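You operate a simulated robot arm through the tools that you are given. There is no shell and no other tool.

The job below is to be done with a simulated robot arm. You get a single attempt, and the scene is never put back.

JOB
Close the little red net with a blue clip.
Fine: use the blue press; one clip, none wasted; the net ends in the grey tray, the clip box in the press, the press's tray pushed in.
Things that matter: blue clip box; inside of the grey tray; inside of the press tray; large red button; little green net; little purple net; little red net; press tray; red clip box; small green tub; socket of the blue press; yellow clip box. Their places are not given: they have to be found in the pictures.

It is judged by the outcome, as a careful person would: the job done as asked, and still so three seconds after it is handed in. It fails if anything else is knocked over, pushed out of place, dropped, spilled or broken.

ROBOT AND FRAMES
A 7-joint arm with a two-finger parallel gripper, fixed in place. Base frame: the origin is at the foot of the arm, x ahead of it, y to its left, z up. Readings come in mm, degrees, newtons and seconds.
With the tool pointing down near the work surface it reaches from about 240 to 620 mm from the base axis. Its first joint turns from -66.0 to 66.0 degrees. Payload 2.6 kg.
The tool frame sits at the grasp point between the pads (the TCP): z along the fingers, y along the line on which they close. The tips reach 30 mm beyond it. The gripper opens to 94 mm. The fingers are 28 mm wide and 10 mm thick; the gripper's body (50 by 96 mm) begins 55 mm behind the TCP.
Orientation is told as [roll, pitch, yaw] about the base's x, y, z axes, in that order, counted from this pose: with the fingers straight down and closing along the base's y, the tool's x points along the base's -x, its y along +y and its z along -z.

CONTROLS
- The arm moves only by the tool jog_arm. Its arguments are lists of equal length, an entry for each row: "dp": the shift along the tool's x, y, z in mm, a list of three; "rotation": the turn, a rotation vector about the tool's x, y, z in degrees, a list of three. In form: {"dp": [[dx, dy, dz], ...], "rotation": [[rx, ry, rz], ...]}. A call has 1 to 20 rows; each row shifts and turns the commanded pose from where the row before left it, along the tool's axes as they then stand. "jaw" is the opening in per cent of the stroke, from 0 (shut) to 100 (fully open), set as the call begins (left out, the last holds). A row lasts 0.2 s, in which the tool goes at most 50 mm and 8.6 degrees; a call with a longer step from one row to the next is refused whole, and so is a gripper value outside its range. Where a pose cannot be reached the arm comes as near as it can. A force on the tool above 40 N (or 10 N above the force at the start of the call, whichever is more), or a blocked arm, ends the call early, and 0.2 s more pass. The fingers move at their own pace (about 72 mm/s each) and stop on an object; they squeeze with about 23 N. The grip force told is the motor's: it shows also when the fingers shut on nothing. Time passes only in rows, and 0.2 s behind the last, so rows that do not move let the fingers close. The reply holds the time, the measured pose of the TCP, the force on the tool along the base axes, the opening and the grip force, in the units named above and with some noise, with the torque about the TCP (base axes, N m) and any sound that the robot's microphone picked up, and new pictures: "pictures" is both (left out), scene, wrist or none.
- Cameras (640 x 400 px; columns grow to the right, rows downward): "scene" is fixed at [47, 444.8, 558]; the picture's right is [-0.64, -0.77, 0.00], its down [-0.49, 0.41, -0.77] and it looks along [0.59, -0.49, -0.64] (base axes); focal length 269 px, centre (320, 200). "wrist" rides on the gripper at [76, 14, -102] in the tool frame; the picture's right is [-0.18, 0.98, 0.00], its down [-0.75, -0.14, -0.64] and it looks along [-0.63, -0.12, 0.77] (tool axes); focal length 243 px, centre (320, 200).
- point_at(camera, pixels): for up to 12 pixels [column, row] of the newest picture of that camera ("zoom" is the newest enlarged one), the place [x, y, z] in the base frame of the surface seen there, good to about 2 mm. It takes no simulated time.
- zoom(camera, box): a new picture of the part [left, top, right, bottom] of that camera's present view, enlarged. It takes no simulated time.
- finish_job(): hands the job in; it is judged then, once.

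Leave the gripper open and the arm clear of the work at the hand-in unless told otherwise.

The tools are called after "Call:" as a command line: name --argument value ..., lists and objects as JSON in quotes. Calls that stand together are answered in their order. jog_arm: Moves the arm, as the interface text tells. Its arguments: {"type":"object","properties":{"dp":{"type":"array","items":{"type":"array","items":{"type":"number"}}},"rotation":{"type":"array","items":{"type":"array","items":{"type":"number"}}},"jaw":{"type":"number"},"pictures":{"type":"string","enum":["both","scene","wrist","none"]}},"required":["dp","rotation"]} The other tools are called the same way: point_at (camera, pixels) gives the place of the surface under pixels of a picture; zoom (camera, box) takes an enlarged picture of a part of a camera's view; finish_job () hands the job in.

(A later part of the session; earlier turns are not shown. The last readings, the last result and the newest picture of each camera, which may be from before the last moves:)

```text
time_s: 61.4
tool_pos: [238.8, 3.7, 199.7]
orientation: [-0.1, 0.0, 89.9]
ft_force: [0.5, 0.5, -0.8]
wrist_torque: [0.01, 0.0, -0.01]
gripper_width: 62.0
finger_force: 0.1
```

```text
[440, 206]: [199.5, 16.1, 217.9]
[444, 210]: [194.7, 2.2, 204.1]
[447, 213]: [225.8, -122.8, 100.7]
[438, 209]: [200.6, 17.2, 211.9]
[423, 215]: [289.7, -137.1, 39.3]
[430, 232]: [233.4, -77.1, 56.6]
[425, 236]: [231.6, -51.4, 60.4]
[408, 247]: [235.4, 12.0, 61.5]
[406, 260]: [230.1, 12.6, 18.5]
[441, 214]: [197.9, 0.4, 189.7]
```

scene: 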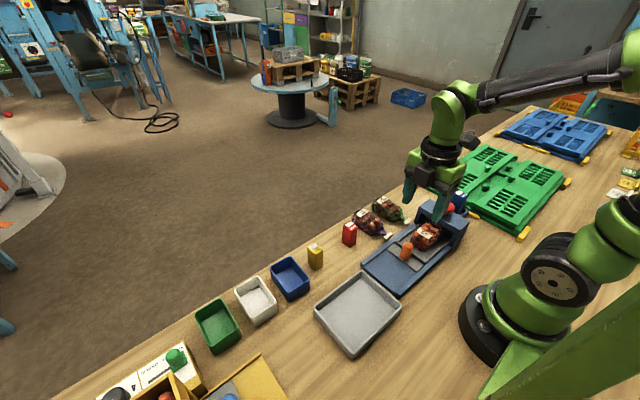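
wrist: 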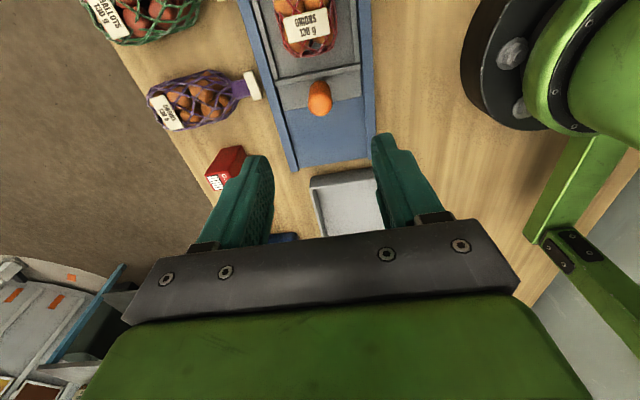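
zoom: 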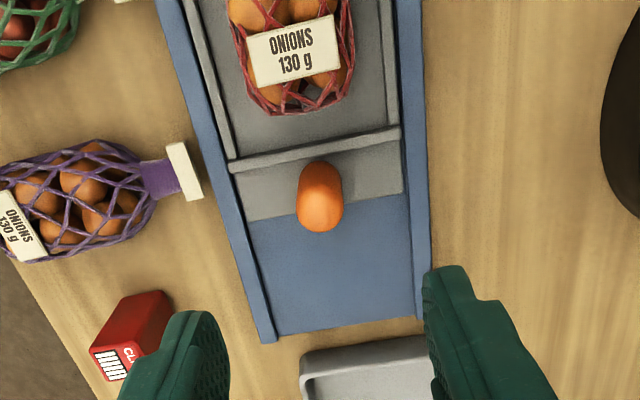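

The tray moved in by 67 mm and the net did not shift within it. Next is the button: I'll close the fingers, turn to yaw 0 and move to above it, near (240,-128).

Call:
jog_arm --dp '[[0, 0, -20], [0, 0, 0], [0, 0, 0], [0, 0, 0], [0, 0, 0], [0, 0, 0], [0, 0, 0], [0, 0, 0], [0, 0, 0], [0, 0, 0], [0, 0, 0], [0, -33, 0], [0, -33, 0], [0, -33, 0], [0, -33, 0], [0, 0, 0], [0, 0, 0]]' --rotation '[[0, 0, 8.2], [0, 0, 8.2], [0, 0, 8.2], [0, 0, 8.2], [0, 0, 8.2], [0, 0, 8.2], [0, 0, 8.2], [0, 0, 8.2], [0, 0, 8.2], [0, 0, 8.1], [0, 0, 8.1], [0, 0, 0], [0, 0, 0], [0, 0, 0], [0, 0, 0], [0, 0, 0], [0, 0, 0]]' --jaw 0

Call:
zoom --camera "wrist" --box '[240, 40, 400, 160]'

```text
time_s: 65.0
tool_pos: [240.0, -129.5, 219.2]
orientation: [0.0, 0.0, -0.1]
ft_force: [0.6, 0.0, 1.0]
wrist_torque: [0.02, 0.02, -0.01]
gripper_width: 0.1
finger_force: 22.9
```

scene: 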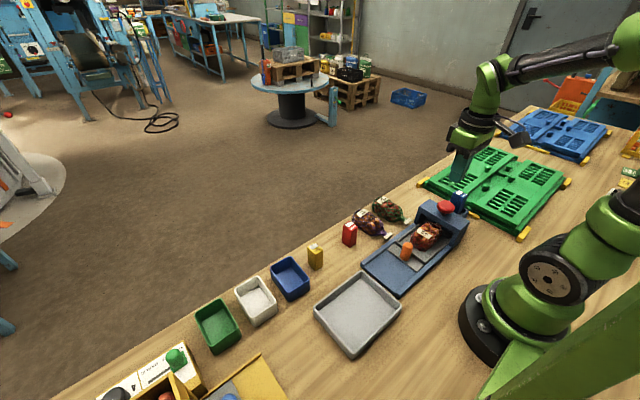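
wrist: 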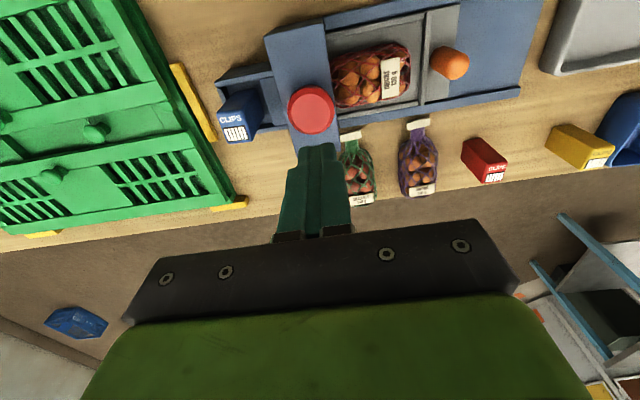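

```text
3.33 times, centred on (320, 100) of wrist
```

zoom: 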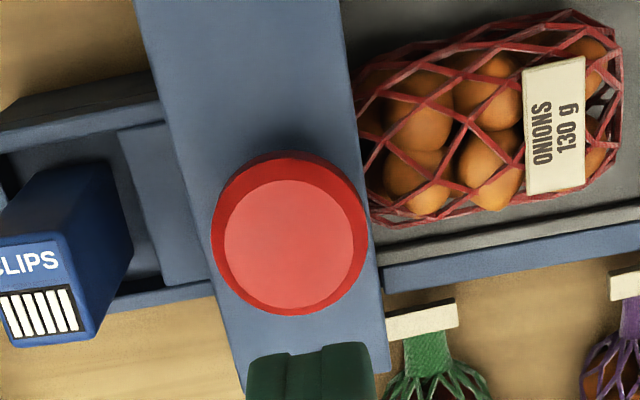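

I have a clear view of the button, with its top disc around (295,247) in this zoom. I'll measure its edges.

Call:
point_at --camera "zoom" --pixels '[[295, 245], [228, 250], [364, 240], [295, 185], [300, 308], [250, 200], [345, 290], [215, 240], [300, 158], [350, 200]]'

```text
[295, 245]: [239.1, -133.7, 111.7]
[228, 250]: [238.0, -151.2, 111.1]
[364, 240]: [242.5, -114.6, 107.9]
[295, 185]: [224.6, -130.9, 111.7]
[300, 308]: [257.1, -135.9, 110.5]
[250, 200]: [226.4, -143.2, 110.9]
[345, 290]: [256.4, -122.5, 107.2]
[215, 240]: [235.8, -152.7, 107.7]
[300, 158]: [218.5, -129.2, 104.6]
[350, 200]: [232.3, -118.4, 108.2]
```

Button centre is (240,-133), top z≈112. I'll move over the centre and down until the fingertips are about 5 mm above it.

Call:
jog_arm --dp '[[0, -3.5, 20], [0, 0, 25], [0, 0, 20], [0, 0, 7], [0, 0, 0], [0, 0, 0]]' --rotation '[[0, 0, 0], [0, 0, 0], [0, 0, 0], [0, 0, 0], [0, 0, 0], [0, 0, 0]]'

Call:
zoom --camera "wrist" --box '[240, 40, 400, 160]'

Call:
zoom --camera "scene" --box '[400, 150, 496, 240]'

```text
time_s: 66.4
tool_pos: [240.6, -133.0, 146.9]
orientation: [0.0, 0.0, 0.0]
ft_force: [0.5, 0.2, 0.2]
wrist_torque: [0.02, 0.01, 0.0]
gripper_width: 0.0
finger_force: 23.2
```

scene: 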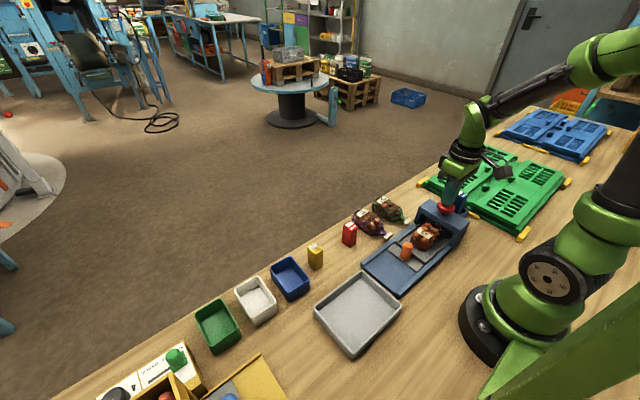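
wrist: 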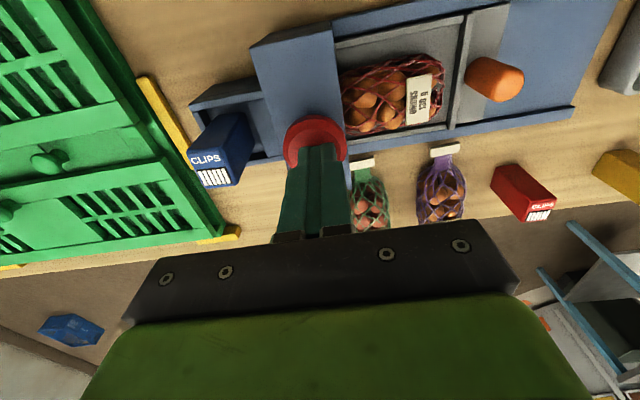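

```text
3.33 times, centred on (320, 100) of wrist
```

zoom: 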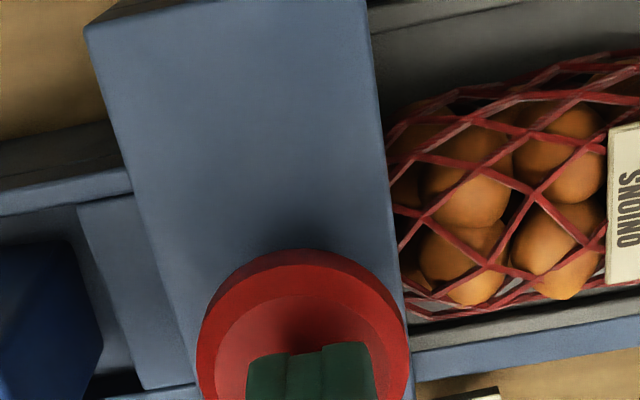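

```text
4.44 times, centred on (448, 195) of scene
```

zoom: 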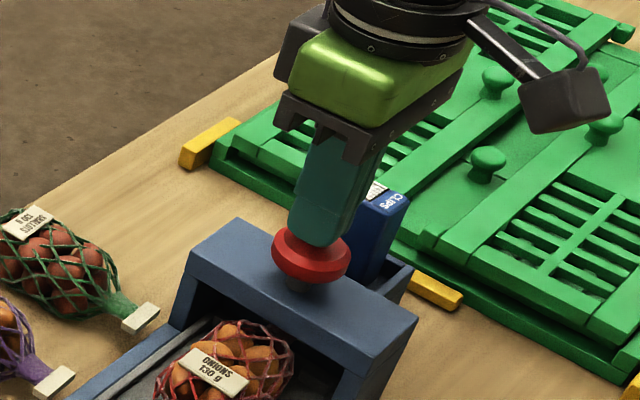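

The fingertips are centred over the button. I'll press once in a single continuous motion of 2 mm rows; the force limit stops it if it bottoms out.

Call:
jog_arm --dp '[[0, 0, 2], [0, 0, 2], [0, 0, 2], [0, 0, 2], [0, 0, 2], [0, 0, 2], [0, 0, 2], [0, 0, 2]]' --rotation '[[0, 0, 0], [0, 0, 0], [0, 0, 0], [0, 0, 0], [0, 0, 0], [0, 0, 0], [0, 0, 0], [0, 0, 0]]'

```text
time_s: 68.2
tool_pos: [240.8, -131.6, 131.4]
orientation: [0.0, 0.1, 0.0]
ft_force: [0.5, 2.0, 6.0]
wrist_torque: [0.04, -0.01, -0.01]
gripper_width: 0.0
finger_force: 23.4
```

scene: 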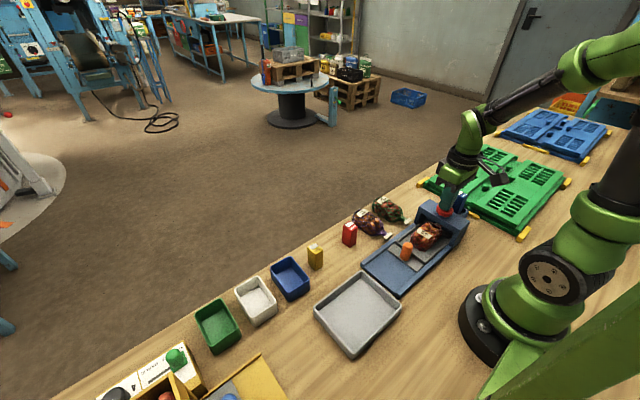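
wrist: 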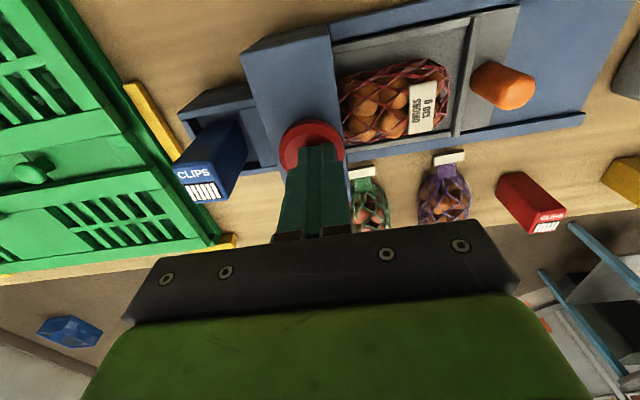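

The button is moving down (6 N) but no click has been heard. I'll keep pressing without letting go.

Call:
jog_arm --dp '[[0, 0, 1.5], [0, 0, 1.5], [0, 0, 1.5], [0, 0, 1.5]]' --rotation '[[0, 0, 0], [0, 0, 0], [0, 0, 0], [0, 0, 0]]'

```text
time_s: 69.2
tool_pos: [240.9, -131.8, 126.0]
orientation: [0.0, 0.0, -0.1]
ft_force: [-4.3, 6.0, 22.7]
wrist_torque: [0.24, 0.18, 0.15]
gripper_width: 0.1
finger_force: 23.1
heard: click
```

scene: 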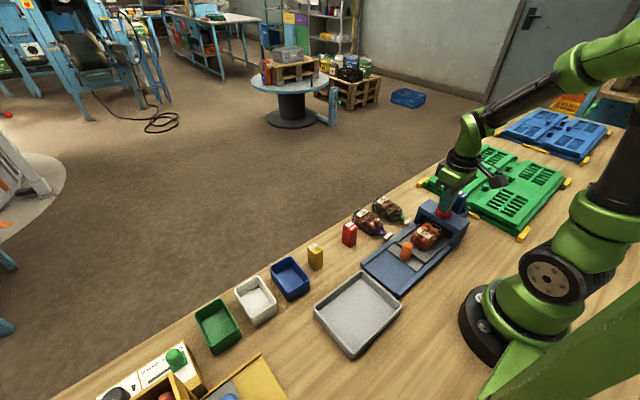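
wrist: 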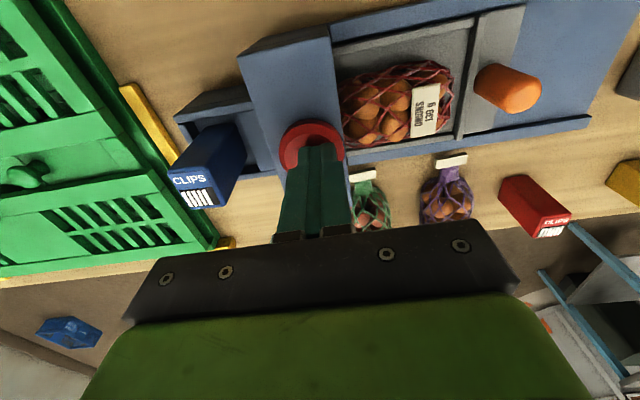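

A click was heard at z=126 with 23 N, so the press has clipped once. I'll rise straight off the button to z≈220.

Call:
jog_arm --dp '[[0, 0, -15], [0, 0, -25], [0, 0, -30], [0, 0, -25], [0, 0, 0], [0, 0, 0]]' --rotation '[[0, 0, 0], [0, 0, 0], [0, 0, 0], [0, 0, 0], [0, 0, 0], [0, 0, 0]]'

Call:
zoom --camera "wrist" --box '[200, 0, 520, 200]'

```text
time_s: 70.6
tool_pos: [241.0, -130.5, 220.6]
orientation: [0.1, 0.0, 0.0]
ft_force: [-0.1, 0.3, -0.3]
wrist_torque: [-0.03, 0.0, -0.06]
gripper_width: 0.0
finger_force: 23.3
```

scene: 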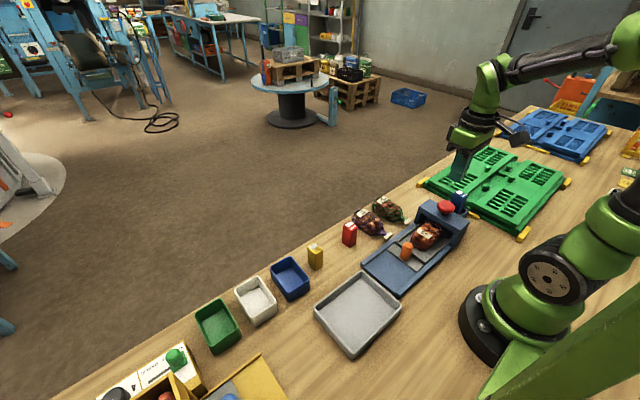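
wrist: 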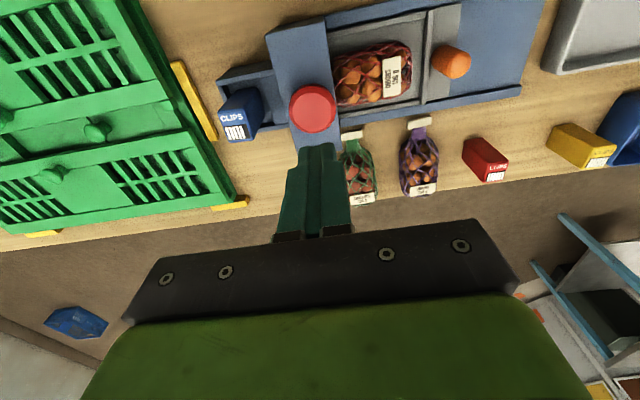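

```text
2.00 times, centred on (360, 100) of wrist
```

zoom: 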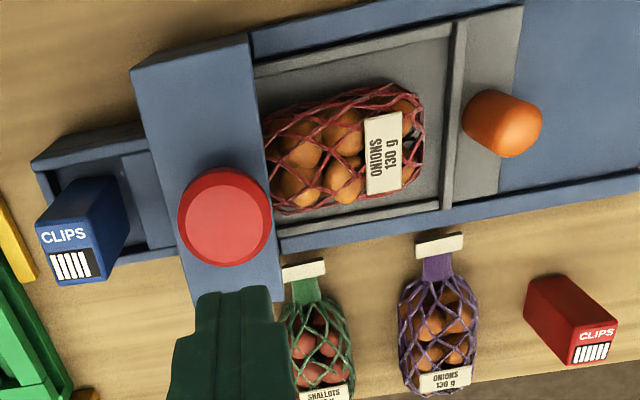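

The clip box, nets and press all look in place. Now I'll go back over the knob, now near (239.5,4.5), with the gripper open and yaw +90, to pull the tray out.

Call:
jog_arm --dp '[[0.3, 33.8, 0], [0.3, 33.8, 0], [0.3, 33.8, 0], [0.3, 33.8, 0], [0, 0, 0], [0, 0, 0], [0, 0, 0], [0, 0, 0], [0, 0, 0], [0, 0, 0], [0, 0, 0], [0, 0, 0], [0, 0, 0], [0, 0, 0], [0, 0, 0], [0, 0, 40], [0, 0, 40], [0, 0, 0], [0, 0, 0]]' --rotation '[[0, 0, 0], [0, 0, 0], [0, 0, 0], [0, 0, 0], [0, 0, -8.2], [0, 0, -8.2], [0, 0, -8.2], [0, 0, -8.2], [0, 0, -8.2], [0, 0, -8.2], [0, 0, -8.2], [0, 0, -8.2], [0, 0, -8.2], [0, 0, -8.1], [0, 0, -8.1], [0, 0, 0], [0, 0, 0], [0, 0, 0], [0, 0, 0]]' --jaw 60

Call:
point_at --camera "wrist" --pixels '[[322, 140], [310, 140], [335, 140], [322, 120], [322, 155], [322, 110]]'

```text
time_s: 74.6
tool_pos: [238.7, 2.3, 140.6]
orientation: [0.0, 0.0, 90.1]
ft_force: [-0.5, 0.0, -0.6]
wrist_torque: [-0.02, 0.0, 0.0]
gripper_width: 56.4
finger_force: 0.0
```

scene: 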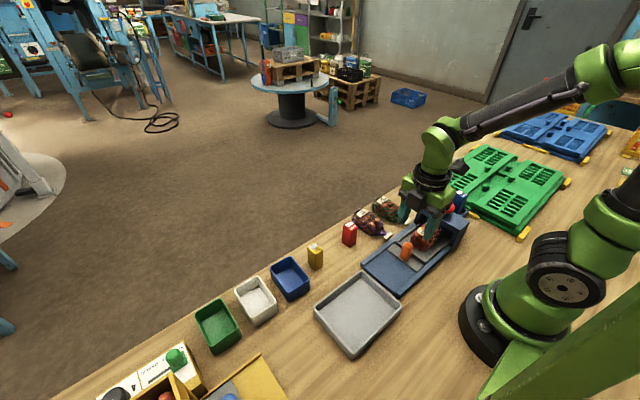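
wrist: 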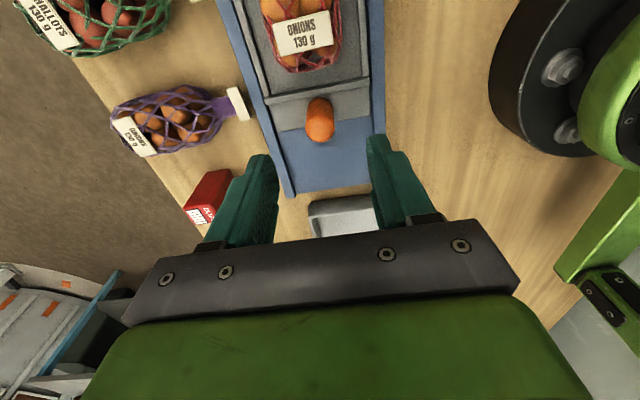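

```text
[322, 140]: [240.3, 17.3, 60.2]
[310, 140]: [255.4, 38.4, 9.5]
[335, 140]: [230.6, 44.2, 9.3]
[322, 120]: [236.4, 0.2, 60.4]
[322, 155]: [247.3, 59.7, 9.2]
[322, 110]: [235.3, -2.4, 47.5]
```

The knob's near side is at y≈-2.5 and its far side at about 17, so its centre is near y=7. I'll shift +4.5 mm in y, lower to z≈58 and check.

Call:
jog_arm --dp '[[-4.5, 0, 20], [0, 0, 25], [0, 0, 20], [0, 0, 17], [0, 0, 0], [0, 0, 0]]' --rotation '[[0, 0, 0], [0, 0, 0], [0, 0, 0], [0, 0, 0], [0, 0, 0], [0, 0, 0]]' --pictures "wrist"

```text
time_s: 76.0
tool_pos: [239.7, 9.1, 57.3]
orientation: [-0.1, 0.1, 89.9]
ft_force: [0.2, 0.5, 0.1]
wrist_torque: [0.0, 0.0, -0.03]
gripper_width: 56.5
finger_force: 0.1
```

wrist: 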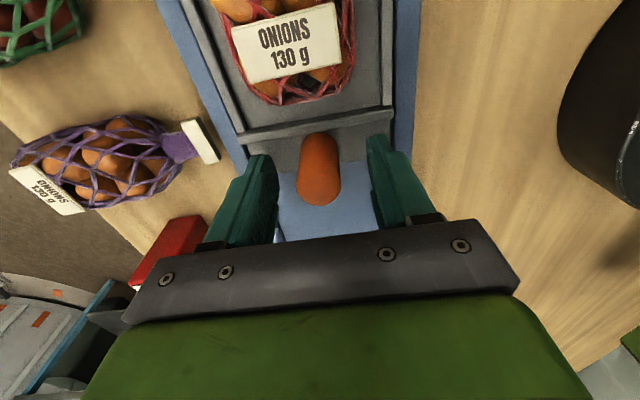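

The knob is between the fingers. I'll close on it, then pull the tray out.

Call:
jog_arm --dp '[[0, 0, 0], [0, 0, 0], [0, 0, 0], [0, 0, 0]]' --rotation '[[0, 0, 0], [0, 0, 0], [0, 0, 0], [0, 0, 0]]' --jaw 0 --pictures "none"

Call:
jog_arm --dp '[[-5, 0, 0], [-5, 0, 0], [-5, 0, 0], [-5, 0, 0], [-5, 0, 0], [-5, 0, 0]]' --rotation '[[0, 0, 0], [0, 0, 0], [0, 0, 0], [0, 0, 0], [0, 0, 0], [0, 0, 0]]' --pictures "wrist"

```text
time_s: 77.0
tool_pos: [240.0, 6.8, 56.9]
orientation: [-0.1, 0.0, 90.0]
ft_force: [8.1, 1.3, -12.8]
wrist_torque: [0.04, 0.21, 0.02]
gripper_width: 23.1
finger_force: 45.1
```

```text
time_s: 77.9
tool_pos: [239.8, 21.6, 56.4]
orientation: [-0.1, 0.1, 90.1]
ft_force: [1.7, 1.0, -3.2]
wrist_torque: [0.02, 0.08, -0.12]
gripper_width: 23.2
finger_force: 45.7
stopped in row 4: the force on the tool passed its limit at 41 N (the readings are from after the stop); the commanded pose is now the measured one
```

wrist: 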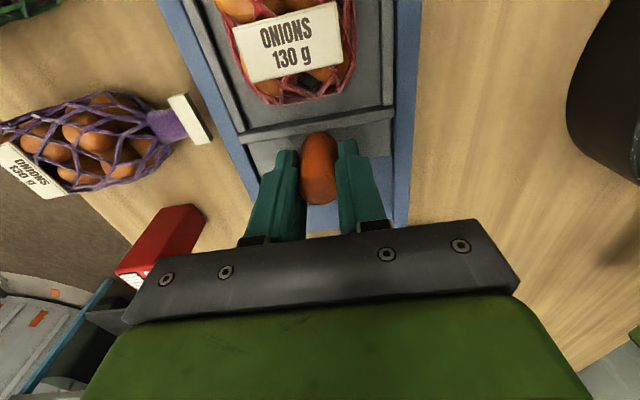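

The pull stopped on the force limit after 15 mm, probably from vertical stress in the rigid grip. The commanded pose is now reset and relaxed. I'll continue in shorter pulls and read the force.

Call:
jog_arm --dp '[[-3, 0, 0], [-3, 0, 0], [-3, 0, 0]]' --rotation '[[0, 0, 0], [0, 0, 0], [0, 0, 0]]' --pictures "none"

```text
time_s: 78.7
tool_pos: [240.3, 30.0, 56.8]
orientation: [0.0, 0.1, 90.0]
ft_force: [-7.8, -0.2, 31.6]
wrist_torque: [-0.77, 0.4, 0.09]
gripper_width: 23.5
finger_force: 44.5
```

Vertical force is +31 N, meaning the tool is pressing down. I'll rise 0.6 mm and continue pulling.

Call:
jog_arm --dp '[[0, 0, -0.6], [-3, 0, 0], [-3, 0, 0], [-3, 0, 0]]' --rotation '[[0, 0, 0], [0, 0, 0], [0, 0, 0], [0, 0, 0]]' --pictures "none"

```text
time_s: 79.7
tool_pos: [239.6, 39.1, 57.6]
orientation: [0.1, 0.1, 90.0]
ft_force: [7.0, -0.1, -38.9]
wrist_torque: [-0.03, -0.9, -0.04]
gripper_width: 23.3
finger_force: 45.0
```

Now -39 N, so I overcorrected. I'll lower 0.35 mm and continue.

Call:
jog_arm --dp '[[0, 0, 0.35], [0, 0, 0]]' --rotation '[[0, 0, 0], [0, 0, 0]]' --pictures "none"

```text
time_s: 80.3
tool_pos: [240.1, 38.9, 56.7]
orientation: [0.1, 0.1, 90.1]
ft_force: [8.9, 0.5, -38.3]
wrist_torque: [0.05, -0.31, -0.02]
gripper_width: 23.4
finger_force: 45.0
```

The force didn't respond. I'll lower a further 0.5 mm and check.

Call:
jog_arm --dp '[[0, 0, 0.5], [0, 0, 0]]' --rotation '[[0, 0, 0], [0, 0, 0]]' --pictures "none"

```text
time_s: 80.9
tool_pos: [239.1, 39.3, 57.3]
orientation: [0.1, 0.0, 90.1]
ft_force: [-13.0, 0.9, 9.3]
wrist_torque: [-0.68, -0.4, 0.22]
gripper_width: 23.4
finger_force: 45.4
```

The vertical force is now only 9 N. I'll continue pulling in 3 mm rows.

Call:
jog_arm --dp '[[-3, 0, 0], [-3, 0, 0], [-3, 0, 0], [-3, 0, 0]]' --rotation '[[0, 0, 0], [0, 0, 0], [0, 0, 0], [0, 0, 0]]' --pictures "wrist"

```text
time_s: 81.5
tool_pos: [240.5, 45.0, 57.0]
orientation: [0.1, 0.0, 89.9]
ft_force: [-2.3, 0.6, 5.5]
wrist_torque: [-0.34, -0.29, 0.02]
gripper_width: 23.2
finger_force: 44.9
stopped in row 3: the force on the tool passed its limit at 44 N (the readings are from after the stop); the commanded pose is now the measured one
```

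wrist: 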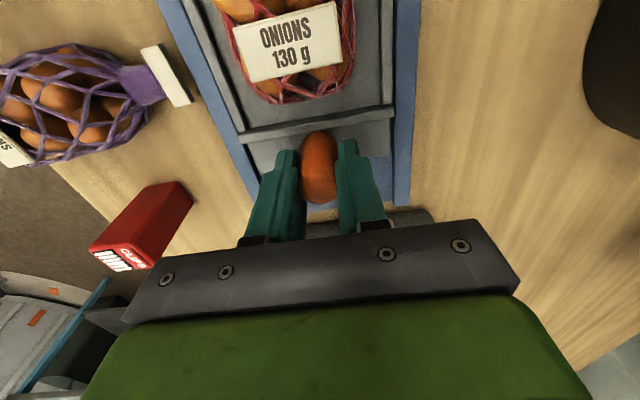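

Stopped again at y=45, but the pose is reset and relaxed (5.5 N). I'll continue with short pulls.

Call:
jog_arm --dp '[[-3, 0, 0], [-3, 0, 0], [-3, 0, 0]]' --rotation '[[0, 0, 0], [0, 0, 0], [0, 0, 0]]' --pictures "none"

```text
time_s: 82.3
tool_pos: [239.8, 54.4, 57.3]
orientation: [0.2, 0.1, 89.8]
ft_force: [-12.8, -1.3, 22.7]
wrist_torque: [0.51, -0.65, -0.01]
gripper_width: 23.3
finger_force: 44.3
```

y=54. Vertical load is +23 N, so I'll ease up 0.4 mm and pull further.

Call:
jog_arm --dp '[[0, 0, -0.4], [-3, 0, 0], [-3, 0, 0], [-3, 0, 0]]' --rotation '[[0, 0, 0], [0, 0, 0], [0, 0, 0], [0, 0, 0]]' --pictures "none"

```text
time_s: 83.3
tool_pos: [238.8, 62.8, 57.0]
orientation: [0.2, 0.1, 89.9]
ft_force: [7.9, -0.9, -39.5]
wrist_torque: [0.05, -0.46, -0.06]
gripper_width: 23.4
finger_force: 45.6
```

y=63, with only about 9 mm left to the starting position. I'll lower 0.6 mm to relax and pull a bit more.

Call:
jog_arm --dp '[[0, 0, 0.6], [-2, 0, 0], [-2, 0, 0], [-2, 0, 0]]' --rotation '[[0, 0, 0], [0, 0, 0], [0, 0, 0], [0, 0, 0]]' --pictures "wrist"

```text
time_s: 84.3
tool_pos: [240.3, 69.6, 56.8]
orientation: [0.2, -0.1, 89.9]
ft_force: [-4.0, -0.1, -10.0]
wrist_torque: [0.02, -0.53, 0.25]
gripper_width: 23.2
finger_force: 45.2
```

wrist: 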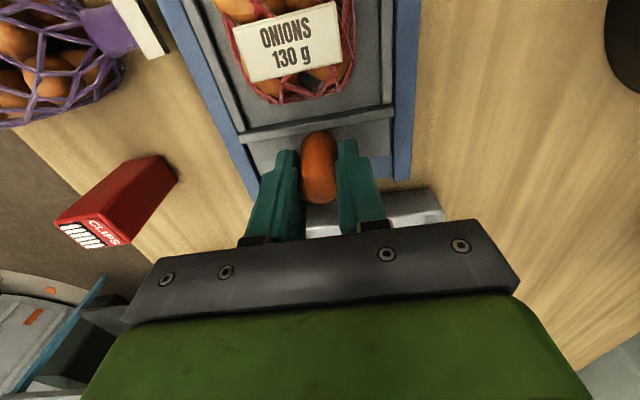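

The tray is nearly fully out (y≈69.6). I'll open the gripper and rise to look at the net.

Call:
jog_arm --dp '[[0, 0, 0], [0, 0, 0], [0, 0, -15], [0, 0, -40], [0, 0, -45], [0, 0, 0], [0, 0, 0]]' --rotation '[[0, 0, 0], [0, 0, 0], [0, 0, 0], [0, 0, 0], [0, 0, 0], [0, 0, 0], [0, 0, 0]]' --jaw 66

Call:
zoom --camera "scene" --box '[350, 180, 478, 300]'

```text
time_s: 85.9
tool_pos: [242.6, 68.7, 161.6]
orientation: [0.1, 0.1, 89.9]
ft_force: [-0.6, -0.1, 0.6]
wrist_torque: [-0.01, -0.03, -0.02]
gripper_width: 62.1
finger_force: 0.1
```

scene: 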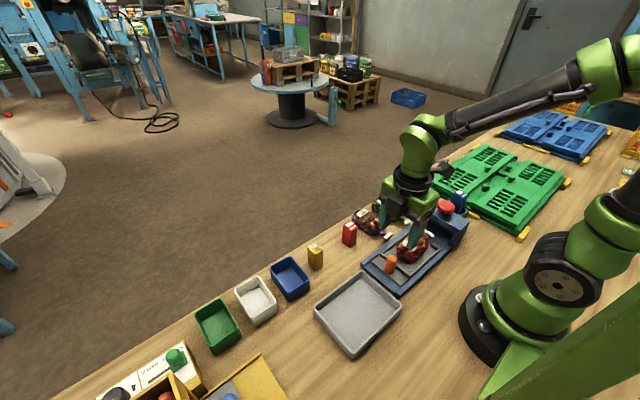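
wrist: 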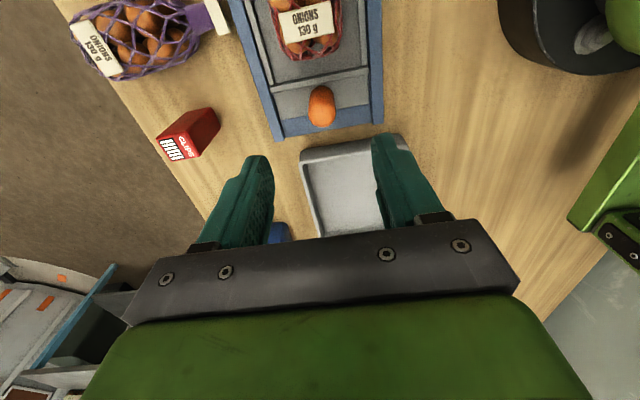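

```text
3.33 times, centred on (414, 240) of scene
```

zoom: 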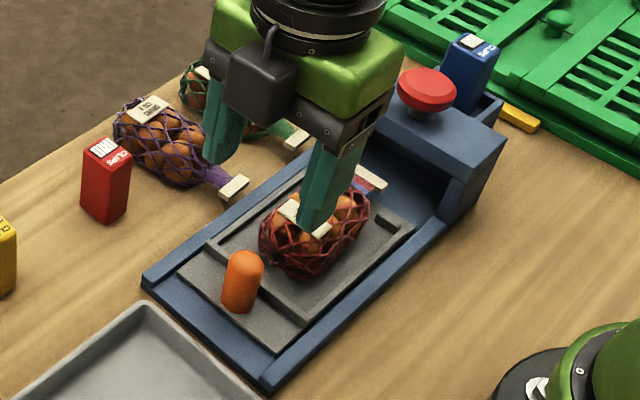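

The net's neck now shows a blue spot near the white block. I'll move above the net and look closely from the wrist camera.

Call:
jog_arm --dp '[[29, 0, 0], [29, 0, 0], [29, 0, 0], [0, 0, 0], [0, 0, 0]]' --rotation '[[0, 0, 0], [0, 0, 0], [0, 0, 0], [0, 0, 0], [0, 0, 0]]'

Call:
zoom --camera "wrist" --box '[220, 0, 420, 150]'

```text
time_s: 87.1
tool_pos: [242.6, -19.1, 158.4]
orientation: [0.1, 0.0, 89.9]
ft_force: [0.2, 1.0, 0.5]
wrist_torque: [-0.02, 0.02, 0.0]
gripper_width: 62.1
finger_force: 0.0
```

scene: 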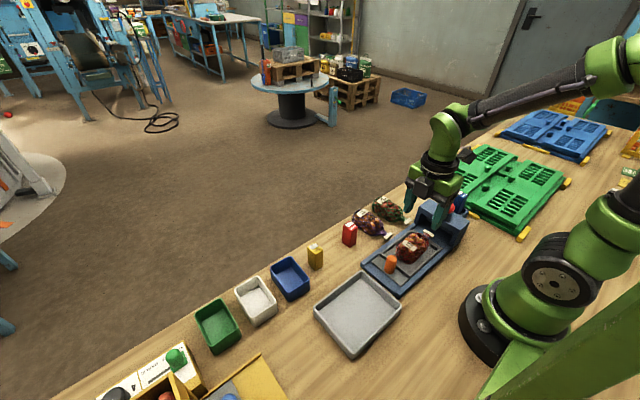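
wrist: 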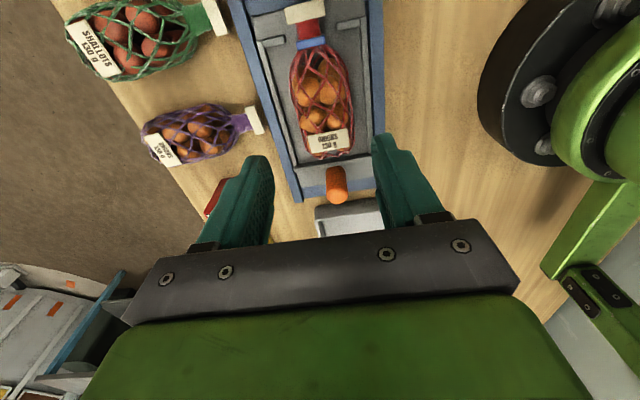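

```text
2.67 times, centred on (320, 75) of wrist
```

zoom: 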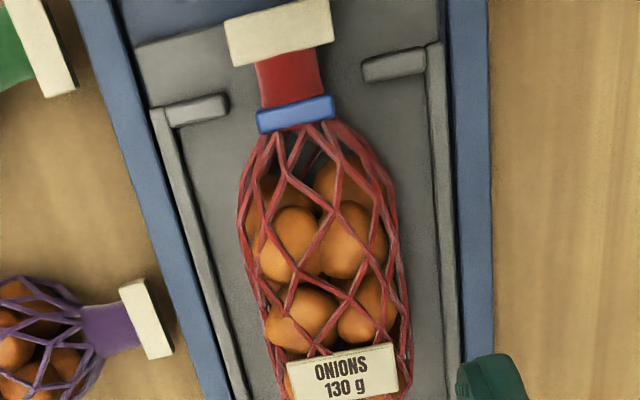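

A blue clip now sits on the red net's neck. Before moving the net I'll measure the grey tray's inside accurately from the scene camera.

Call:
zoom --camera "scene" --box '[300, 260, 420, 365]'

```text
3.81 times, centred on (360, 312) of scene
```

zoom: 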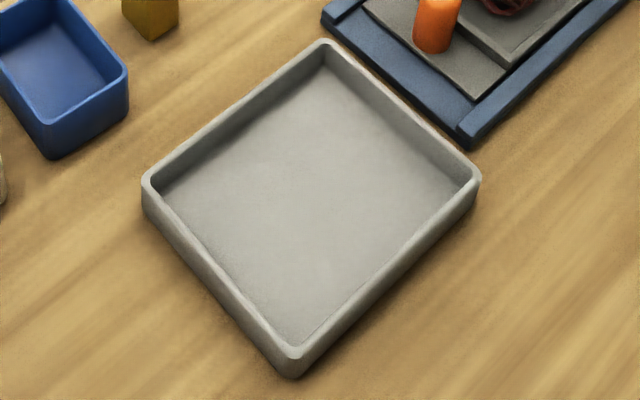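

Call:
point_at --camera "zoom" --pixels '[[322, 42], [148, 182], [293, 358], [478, 182], [240, 112], [400, 105], [390, 265], [220, 275], [310, 200], [325, 70], [165, 190], [465, 185]]'

Call:
point_at --camera "zoom" --pixels '[[245, 128], [390, 115], [380, 255], [232, 270], [300, 345], [325, 75], [170, 200], [455, 190], [250, 140], [400, 130], [370, 250], [240, 260]]'

```text
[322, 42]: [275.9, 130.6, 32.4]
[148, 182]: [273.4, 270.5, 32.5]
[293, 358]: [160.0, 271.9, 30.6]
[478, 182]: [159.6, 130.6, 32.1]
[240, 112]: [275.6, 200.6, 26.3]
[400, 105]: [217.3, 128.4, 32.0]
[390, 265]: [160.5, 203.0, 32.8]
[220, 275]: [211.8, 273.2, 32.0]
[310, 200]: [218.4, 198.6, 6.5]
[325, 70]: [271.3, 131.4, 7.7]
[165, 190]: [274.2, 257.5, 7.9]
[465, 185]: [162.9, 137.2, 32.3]
```

```text
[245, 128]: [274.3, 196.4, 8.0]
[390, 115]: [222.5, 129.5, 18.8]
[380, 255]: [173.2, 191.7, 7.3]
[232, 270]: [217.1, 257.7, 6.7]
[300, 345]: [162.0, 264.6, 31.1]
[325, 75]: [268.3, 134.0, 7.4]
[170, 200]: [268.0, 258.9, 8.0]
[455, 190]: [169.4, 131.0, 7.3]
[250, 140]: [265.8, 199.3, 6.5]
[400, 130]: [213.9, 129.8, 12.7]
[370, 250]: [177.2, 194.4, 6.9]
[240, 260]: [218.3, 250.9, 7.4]
```

The grey tray's inside is about x 164–274, y 131–270, floor z≈7, so its centre is (218,201). Now I'll measure the net's current position in the press tray for the re-grip.

Call:
zoom --camera "wrist" --box '[250, 0, 400, 200]'

Call:
point_at --camera "wrist" --pixels '[[304, 18], [311, 44], [309, 30], [293, 85], [346, 82], [297, 105], [350, 100], [325, 145], [345, 150], [305, 150], [325, 157], [320, 100]]'

```text
2.00 times, centred on (325, 100) of wrist
```

zoom: 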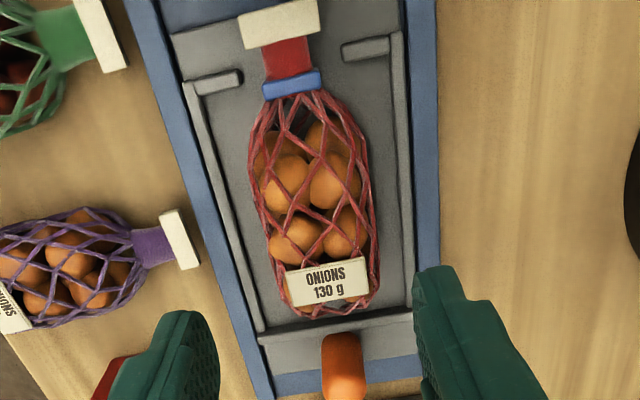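

```text
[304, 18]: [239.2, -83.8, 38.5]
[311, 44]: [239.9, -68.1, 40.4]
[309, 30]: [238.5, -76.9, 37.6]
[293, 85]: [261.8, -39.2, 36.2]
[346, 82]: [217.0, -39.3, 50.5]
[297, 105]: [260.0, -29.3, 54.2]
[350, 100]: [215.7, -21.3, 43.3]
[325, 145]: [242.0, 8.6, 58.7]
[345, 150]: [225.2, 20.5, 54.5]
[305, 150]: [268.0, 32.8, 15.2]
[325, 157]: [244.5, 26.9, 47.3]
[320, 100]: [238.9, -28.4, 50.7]
```

The net lies straight along y: block centre (239,-84), clip at y≈-68, body centred at x≈239.5. I'll go down around the body at (240,-18) to z≈56.

Call:
jog_arm --dp '[[-0.5, 1.5, 30], [0, 0, 30], [0, 0, 25], [0, 0, 16], [0, 0, 0], [0, 0, 0]]' --rotation '[[0, 0, 0], [0, 0, 0], [0, 0, 0], [0, 0, 0], [0, 0, 0], [0, 0, 0]]' --pictures "wrist"

```text
time_s: 88.5
tool_pos: [237.1, -19.0, 55.4]
orientation: [0.0, 0.0, 89.9]
ft_force: [0.4, -0.5, 0.8]
wrist_torque: [0.01, 0.02, 0.02]
gripper_width: 61.9
finger_force: 0.0
```

wrist: 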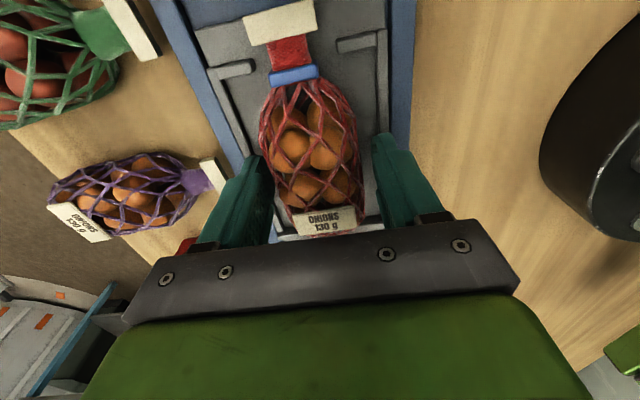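

The arm sits about 2–3 mm low in x (237). I'll shift +2.5 mm in x to centre on the net, then close.

Call:
jog_arm --dp '[[0, -2.5, -0.5], [0, 0, 0], [0, 0, 0]]' --rotation '[[0, 0, 0], [0, 0, 0], [0, 0, 0]]' --pictures "wrist"

Call:
jog_arm --dp '[[0, 0, 0], [0, 0, 0], [0, 0, 0]]' --rotation '[[0, 0, 0], [0, 0, 0], [0, 0, 0]]' --jaw 0 --pictures "wrist"

```text
time_s: 89.3
tool_pos: [240.5, -18.9, 57.8]
orientation: [0.2, 0.0, 89.8]
ft_force: [0.2, -0.5, 0.3]
wrist_torque: [-0.01, 0.01, -0.03]
gripper_width: 61.9
finger_force: 0.2
```

wrist: 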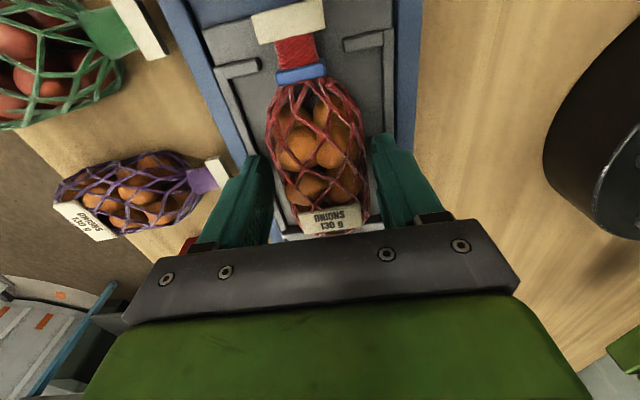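

```text
time_s: 90.1
tool_pos: [240.0, -19.1, 56.0]
orientation: [0.1, 0.0, 89.9]
ft_force: [-0.4, -0.5, 0.2]
wrist_torque: [0.03, 0.0, -0.01]
gripper_width: 49.3
finger_force: 22.5
```

wrist: 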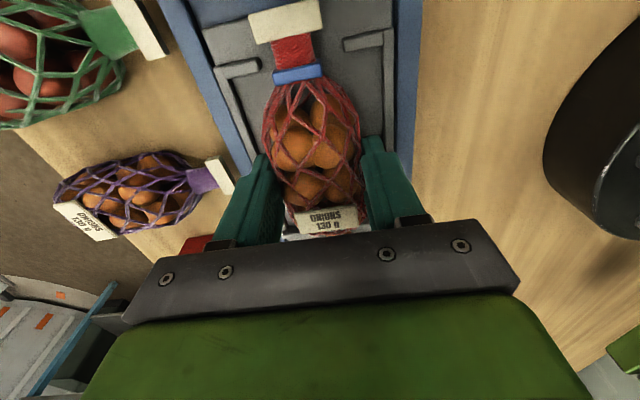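

The net is gripped (49.3 mm, 22.5 N). I'll lift straight up, slowly at first, to z≈190.

Call:
jog_arm --dp '[[0, 0, -8], [0, 0, -15], [0, 0, -25], [0, 0, -40], [0, 0, -45], [0, 0, 0], [0, 0, 0]]' --rotation '[[0, 0, 0], [0, 0, 0], [0, 0, 0], [0, 0, 0], [0, 0, 0], [0, 0, 0], [0, 0, 0]]'

Call:
point_at --camera "wrist" --pixels '[[285, 15], [296, 75], [290, 45], [315, 225]]'

```text
time_s: 91.7
tool_pos: [240.3, -17.3, 188.2]
orientation: [0.1, 0.0, 89.9]
ft_force: [0.7, 0.0, -2.3]
wrist_torque: [-0.01, 0.02, 0.0]
gripper_width: 48.9
finger_force: 23.5
```

scene: 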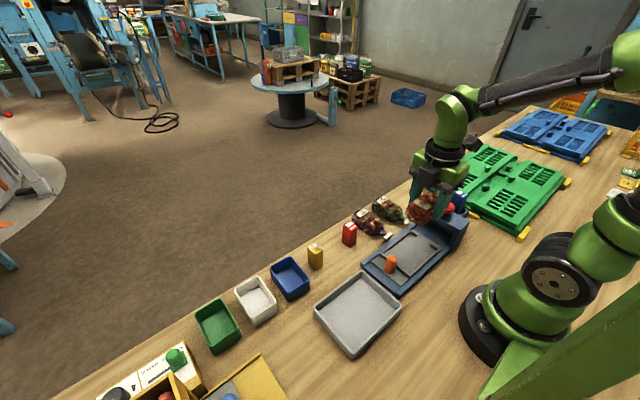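
wrist: 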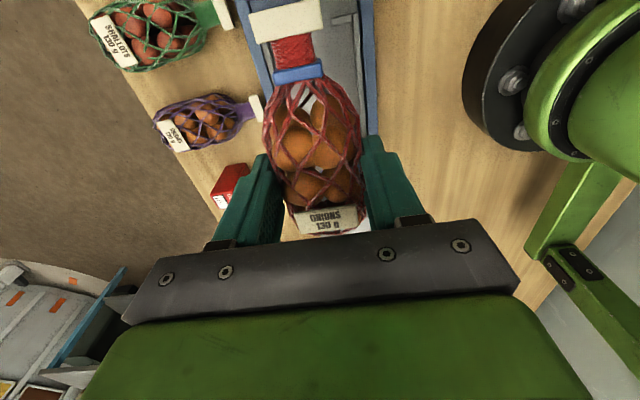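

```text
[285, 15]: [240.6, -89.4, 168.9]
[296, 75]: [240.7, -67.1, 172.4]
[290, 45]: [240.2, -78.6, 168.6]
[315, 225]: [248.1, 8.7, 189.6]
```

The net and clip are lifted clear. I'll carry the net over the grey tray to TCP about (218,211) at the same height.

Call:
jog_arm --dp '[[-32.6, 3.1, 0], [-32.6, 3.1, 0], [-32.6, 3.1, 0], [-32.6, 3.1, 0], [-32.6, 3.2, 0], [-32.6, 3.2, 0], [-32.6, 3.2, 0], [0, 0, 0], [0, 0, 0]]' --rotation '[[0, 0, 0], [0, 0, 0], [0, 0, 0], [0, 0, 0], [0, 0, 0], [0, 0, 0], [0, 0, 0], [0, 0, 0], [0, 0, 0]]'

Call:
point_at --camera "wrist" --pixels '[[285, 15], [296, 75], [290, 45], [315, 225], [345, 60], [345, 20], [260, 60], [250, 20]]'

```text
time_s: 93.7
tool_pos: [219.3, 209.4, 187.6]
orientation: [0.1, -0.1, 89.9]
ft_force: [0.0, 1.2, -0.8]
wrist_torque: [-0.01, -0.05, -0.01]
gripper_width: 49.4
finger_force: 23.0
```

scene: 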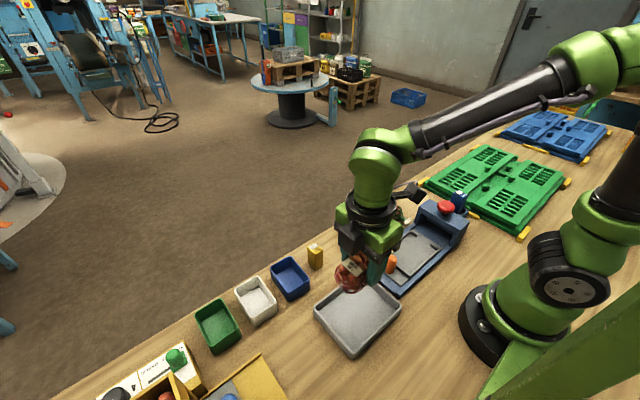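
wrist: 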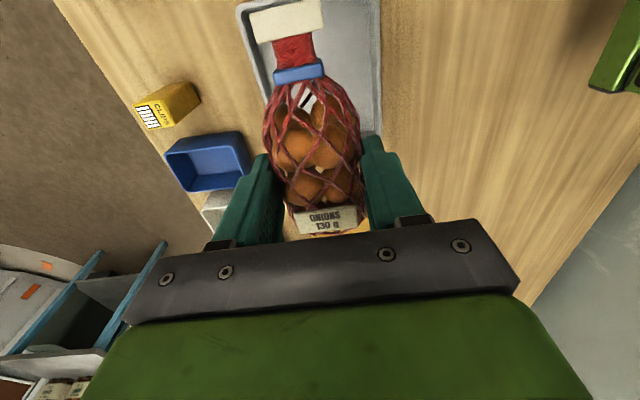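

```text
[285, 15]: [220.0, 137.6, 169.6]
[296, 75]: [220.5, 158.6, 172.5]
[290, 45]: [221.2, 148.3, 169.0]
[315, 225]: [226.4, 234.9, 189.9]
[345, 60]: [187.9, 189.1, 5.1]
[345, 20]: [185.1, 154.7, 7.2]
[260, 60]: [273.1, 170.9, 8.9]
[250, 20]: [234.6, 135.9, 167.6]
```

The block's front end is at y≈137, with the tray's inner wall at 131 and the tail side at about 258 of 270. I'll shift +3 mm in y and lower to z≈80.

Call:
jog_arm --dp '[[-3, 1, 30], [0, 0, 30], [0, 0, 30], [0, 0, 18], [0, 0, 0], [0, 0, 0]]' --rotation '[[0, 0, 0], [0, 0, 0], [0, 0, 0], [0, 0, 0], [0, 0, 0], [0, 0, 0]]'

Call:
zoom --camera "scene" --box '[290, 230, 418, 360]'

Call:
zoom --camera "wrist" --box '[200, 0, 420, 150]'

```text
time_s: 95.1
tool_pos: [216.9, 211.3, 80.8]
orientation: [0.0, 0.0, 89.9]
ft_force: [-0.7, -0.1, -1.3]
wrist_torque: [0.0, 0.01, 0.0]
gripper_width: 48.9
finger_force: 22.7
```

scene: 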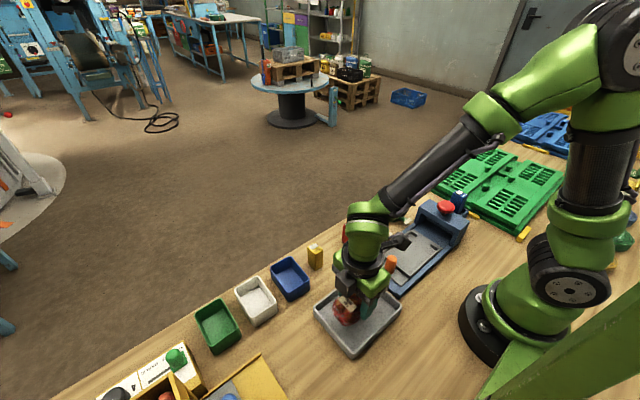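
wrist: 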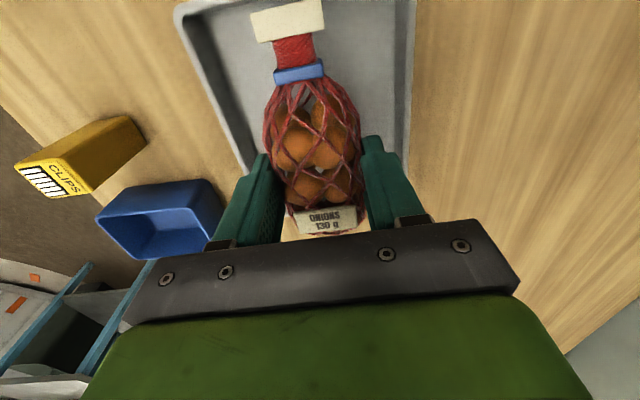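

```text
3.08 times, centred on (354, 295) of scene
```

zoom: 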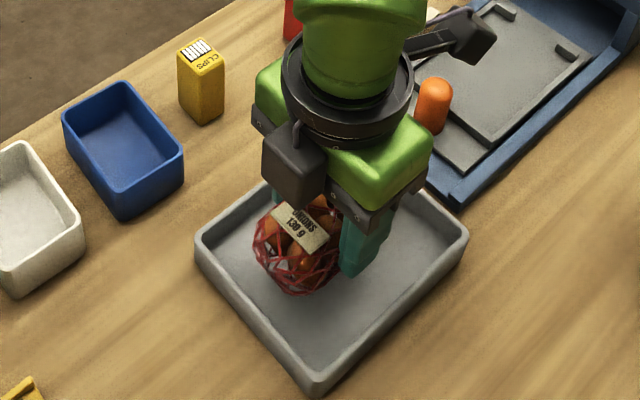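

```text
2.67 times, centred on (310, 75) of wrist
```

zoom: 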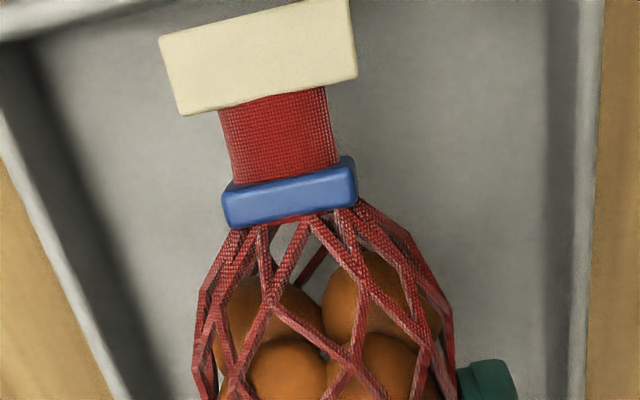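

The net is above the tray's inside with room at both ends. I'll lower it 28 mm, then go in fine steps.

Call:
jog_arm --dp '[[0, 0, 12], [0, 0, 10], [0, 0, 6], [0, 0, 0], [0, 0, 0]]' --rotation '[[0, 0, 0], [0, 0, 0], [0, 0, 0], [0, 0, 0], [0, 0, 0]]' --pictures "wrist"

Call:
point_at --camera "wrist" --pixels '[[285, 15], [296, 75], [290, 45], [270, 33], [322, 28], [380, 60], [250, 5]]'

```text
time_s: 96.3
tool_pos: [217.3, 212.7, 55.0]
orientation: [0.1, 0.0, 89.8]
ft_force: [-0.2, 1.0, -1.9]
wrist_torque: [-0.03, 0.02, 0.02]
gripper_width: 49.2
finger_force: 23.2
```

wrist: 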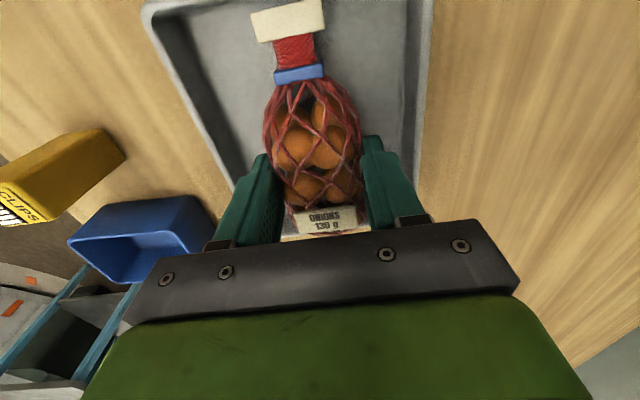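

```text
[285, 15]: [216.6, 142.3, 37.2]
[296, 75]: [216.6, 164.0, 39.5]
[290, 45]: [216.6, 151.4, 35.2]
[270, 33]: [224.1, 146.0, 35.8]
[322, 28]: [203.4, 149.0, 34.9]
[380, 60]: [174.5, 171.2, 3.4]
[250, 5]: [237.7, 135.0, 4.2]
```

The block top is at z≈36 and should end near 29. I'll lower about 5 mm in small steps, then finer.

Call:
jog_arm --dp '[[0, 0, 1.5], [0, 0, 1.5], [0, 0, 1.2], [0, 0, 0]]' --rotation '[[0, 0, 0], [0, 0, 0], [0, 0, 0], [0, 0, 0]]' --pictures "none"

Call:
jog_arm --dp '[[0, 0, 0.7], [0, 0, 0.7], [0, 0, 0]]' --rotation '[[0, 0, 0], [0, 0, 0], [0, 0, 0]]' --pictures "none"

```text
time_s: 97.3
tool_pos: [218.0, 213.8, 49.9]
orientation: [0.1, 0.0, 89.9]
ft_force: [-0.3, 0.0, -0.9]
wrist_torque: [-0.02, 0.01, 0.01]
gripper_width: 48.9
finger_force: 22.7
```

```text
time_s: 98.1
tool_pos: [217.9, 213.6, 49.4]
orientation: [0.1, 0.0, 89.9]
ft_force: [-1.2, 0.3, -1.3]
wrist_torque: [-0.02, 0.02, 0.02]
gripper_width: 48.9
finger_force: 22.9
```

No contact yet at z≈49.4. I'll continue in fine steps.

Call:
jog_arm --dp '[[0, 0, 0.6], [0, 0, 0.6], [0, 0, 0]]' --rotation '[[0, 0, 0], [0, 0, 0], [0, 0, 0]]' --pictures "none"

```text
time_s: 98.9
tool_pos: [218.4, 213.7, 47.7]
orientation: [0.0, 0.0, 89.8]
ft_force: [-4.5, -6.0, 18.7]
wrist_torque: [-0.01, -0.19, -0.04]
gripper_width: 48.9
finger_force: 22.8
```

Contact at z≈47.7 (19 N), so the net is on the grey tray's floor. I'll ease up 0.5 mm and open to 66%, which stays inside the tray walls.

Call:
jog_arm --dp '[[0, 0, -0.5], [0, 0, 0]]' --rotation '[[0, 0, 0], [0, 0, 0]]' --pictures "none"

Call:
jog_arm --dp '[[0, 0, 0], [0, 0, 0], [0, 0, 0]]' --rotation '[[0, 0, 0], [0, 0, 0], [0, 0, 0]]' --jaw 66 --pictures "wrist"

```text
time_s: 99.5
tool_pos: [218.1, 212.9, 47.5]
orientation: [0.0, -0.1, 90.0]
ft_force: [0.2, -5.2, 10.6]
wrist_torque: [-0.12, -0.25, -0.09]
gripper_width: 49.0
finger_force: 23.7
```

```text
time_s: 100.3
tool_pos: [219.0, 213.4, 47.3]
orientation: [0.2, 0.0, 89.9]
ft_force: [0.8, -1.0, -0.3]
wrist_torque: [-0.01, -0.05, 0.0]
gripper_width: 62.0
finger_force: 0.1
```

wrist: 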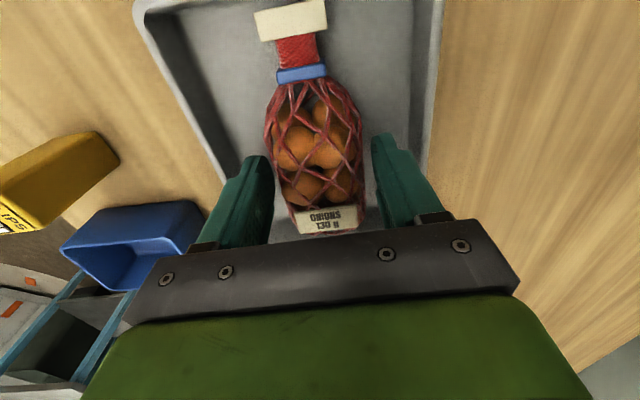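

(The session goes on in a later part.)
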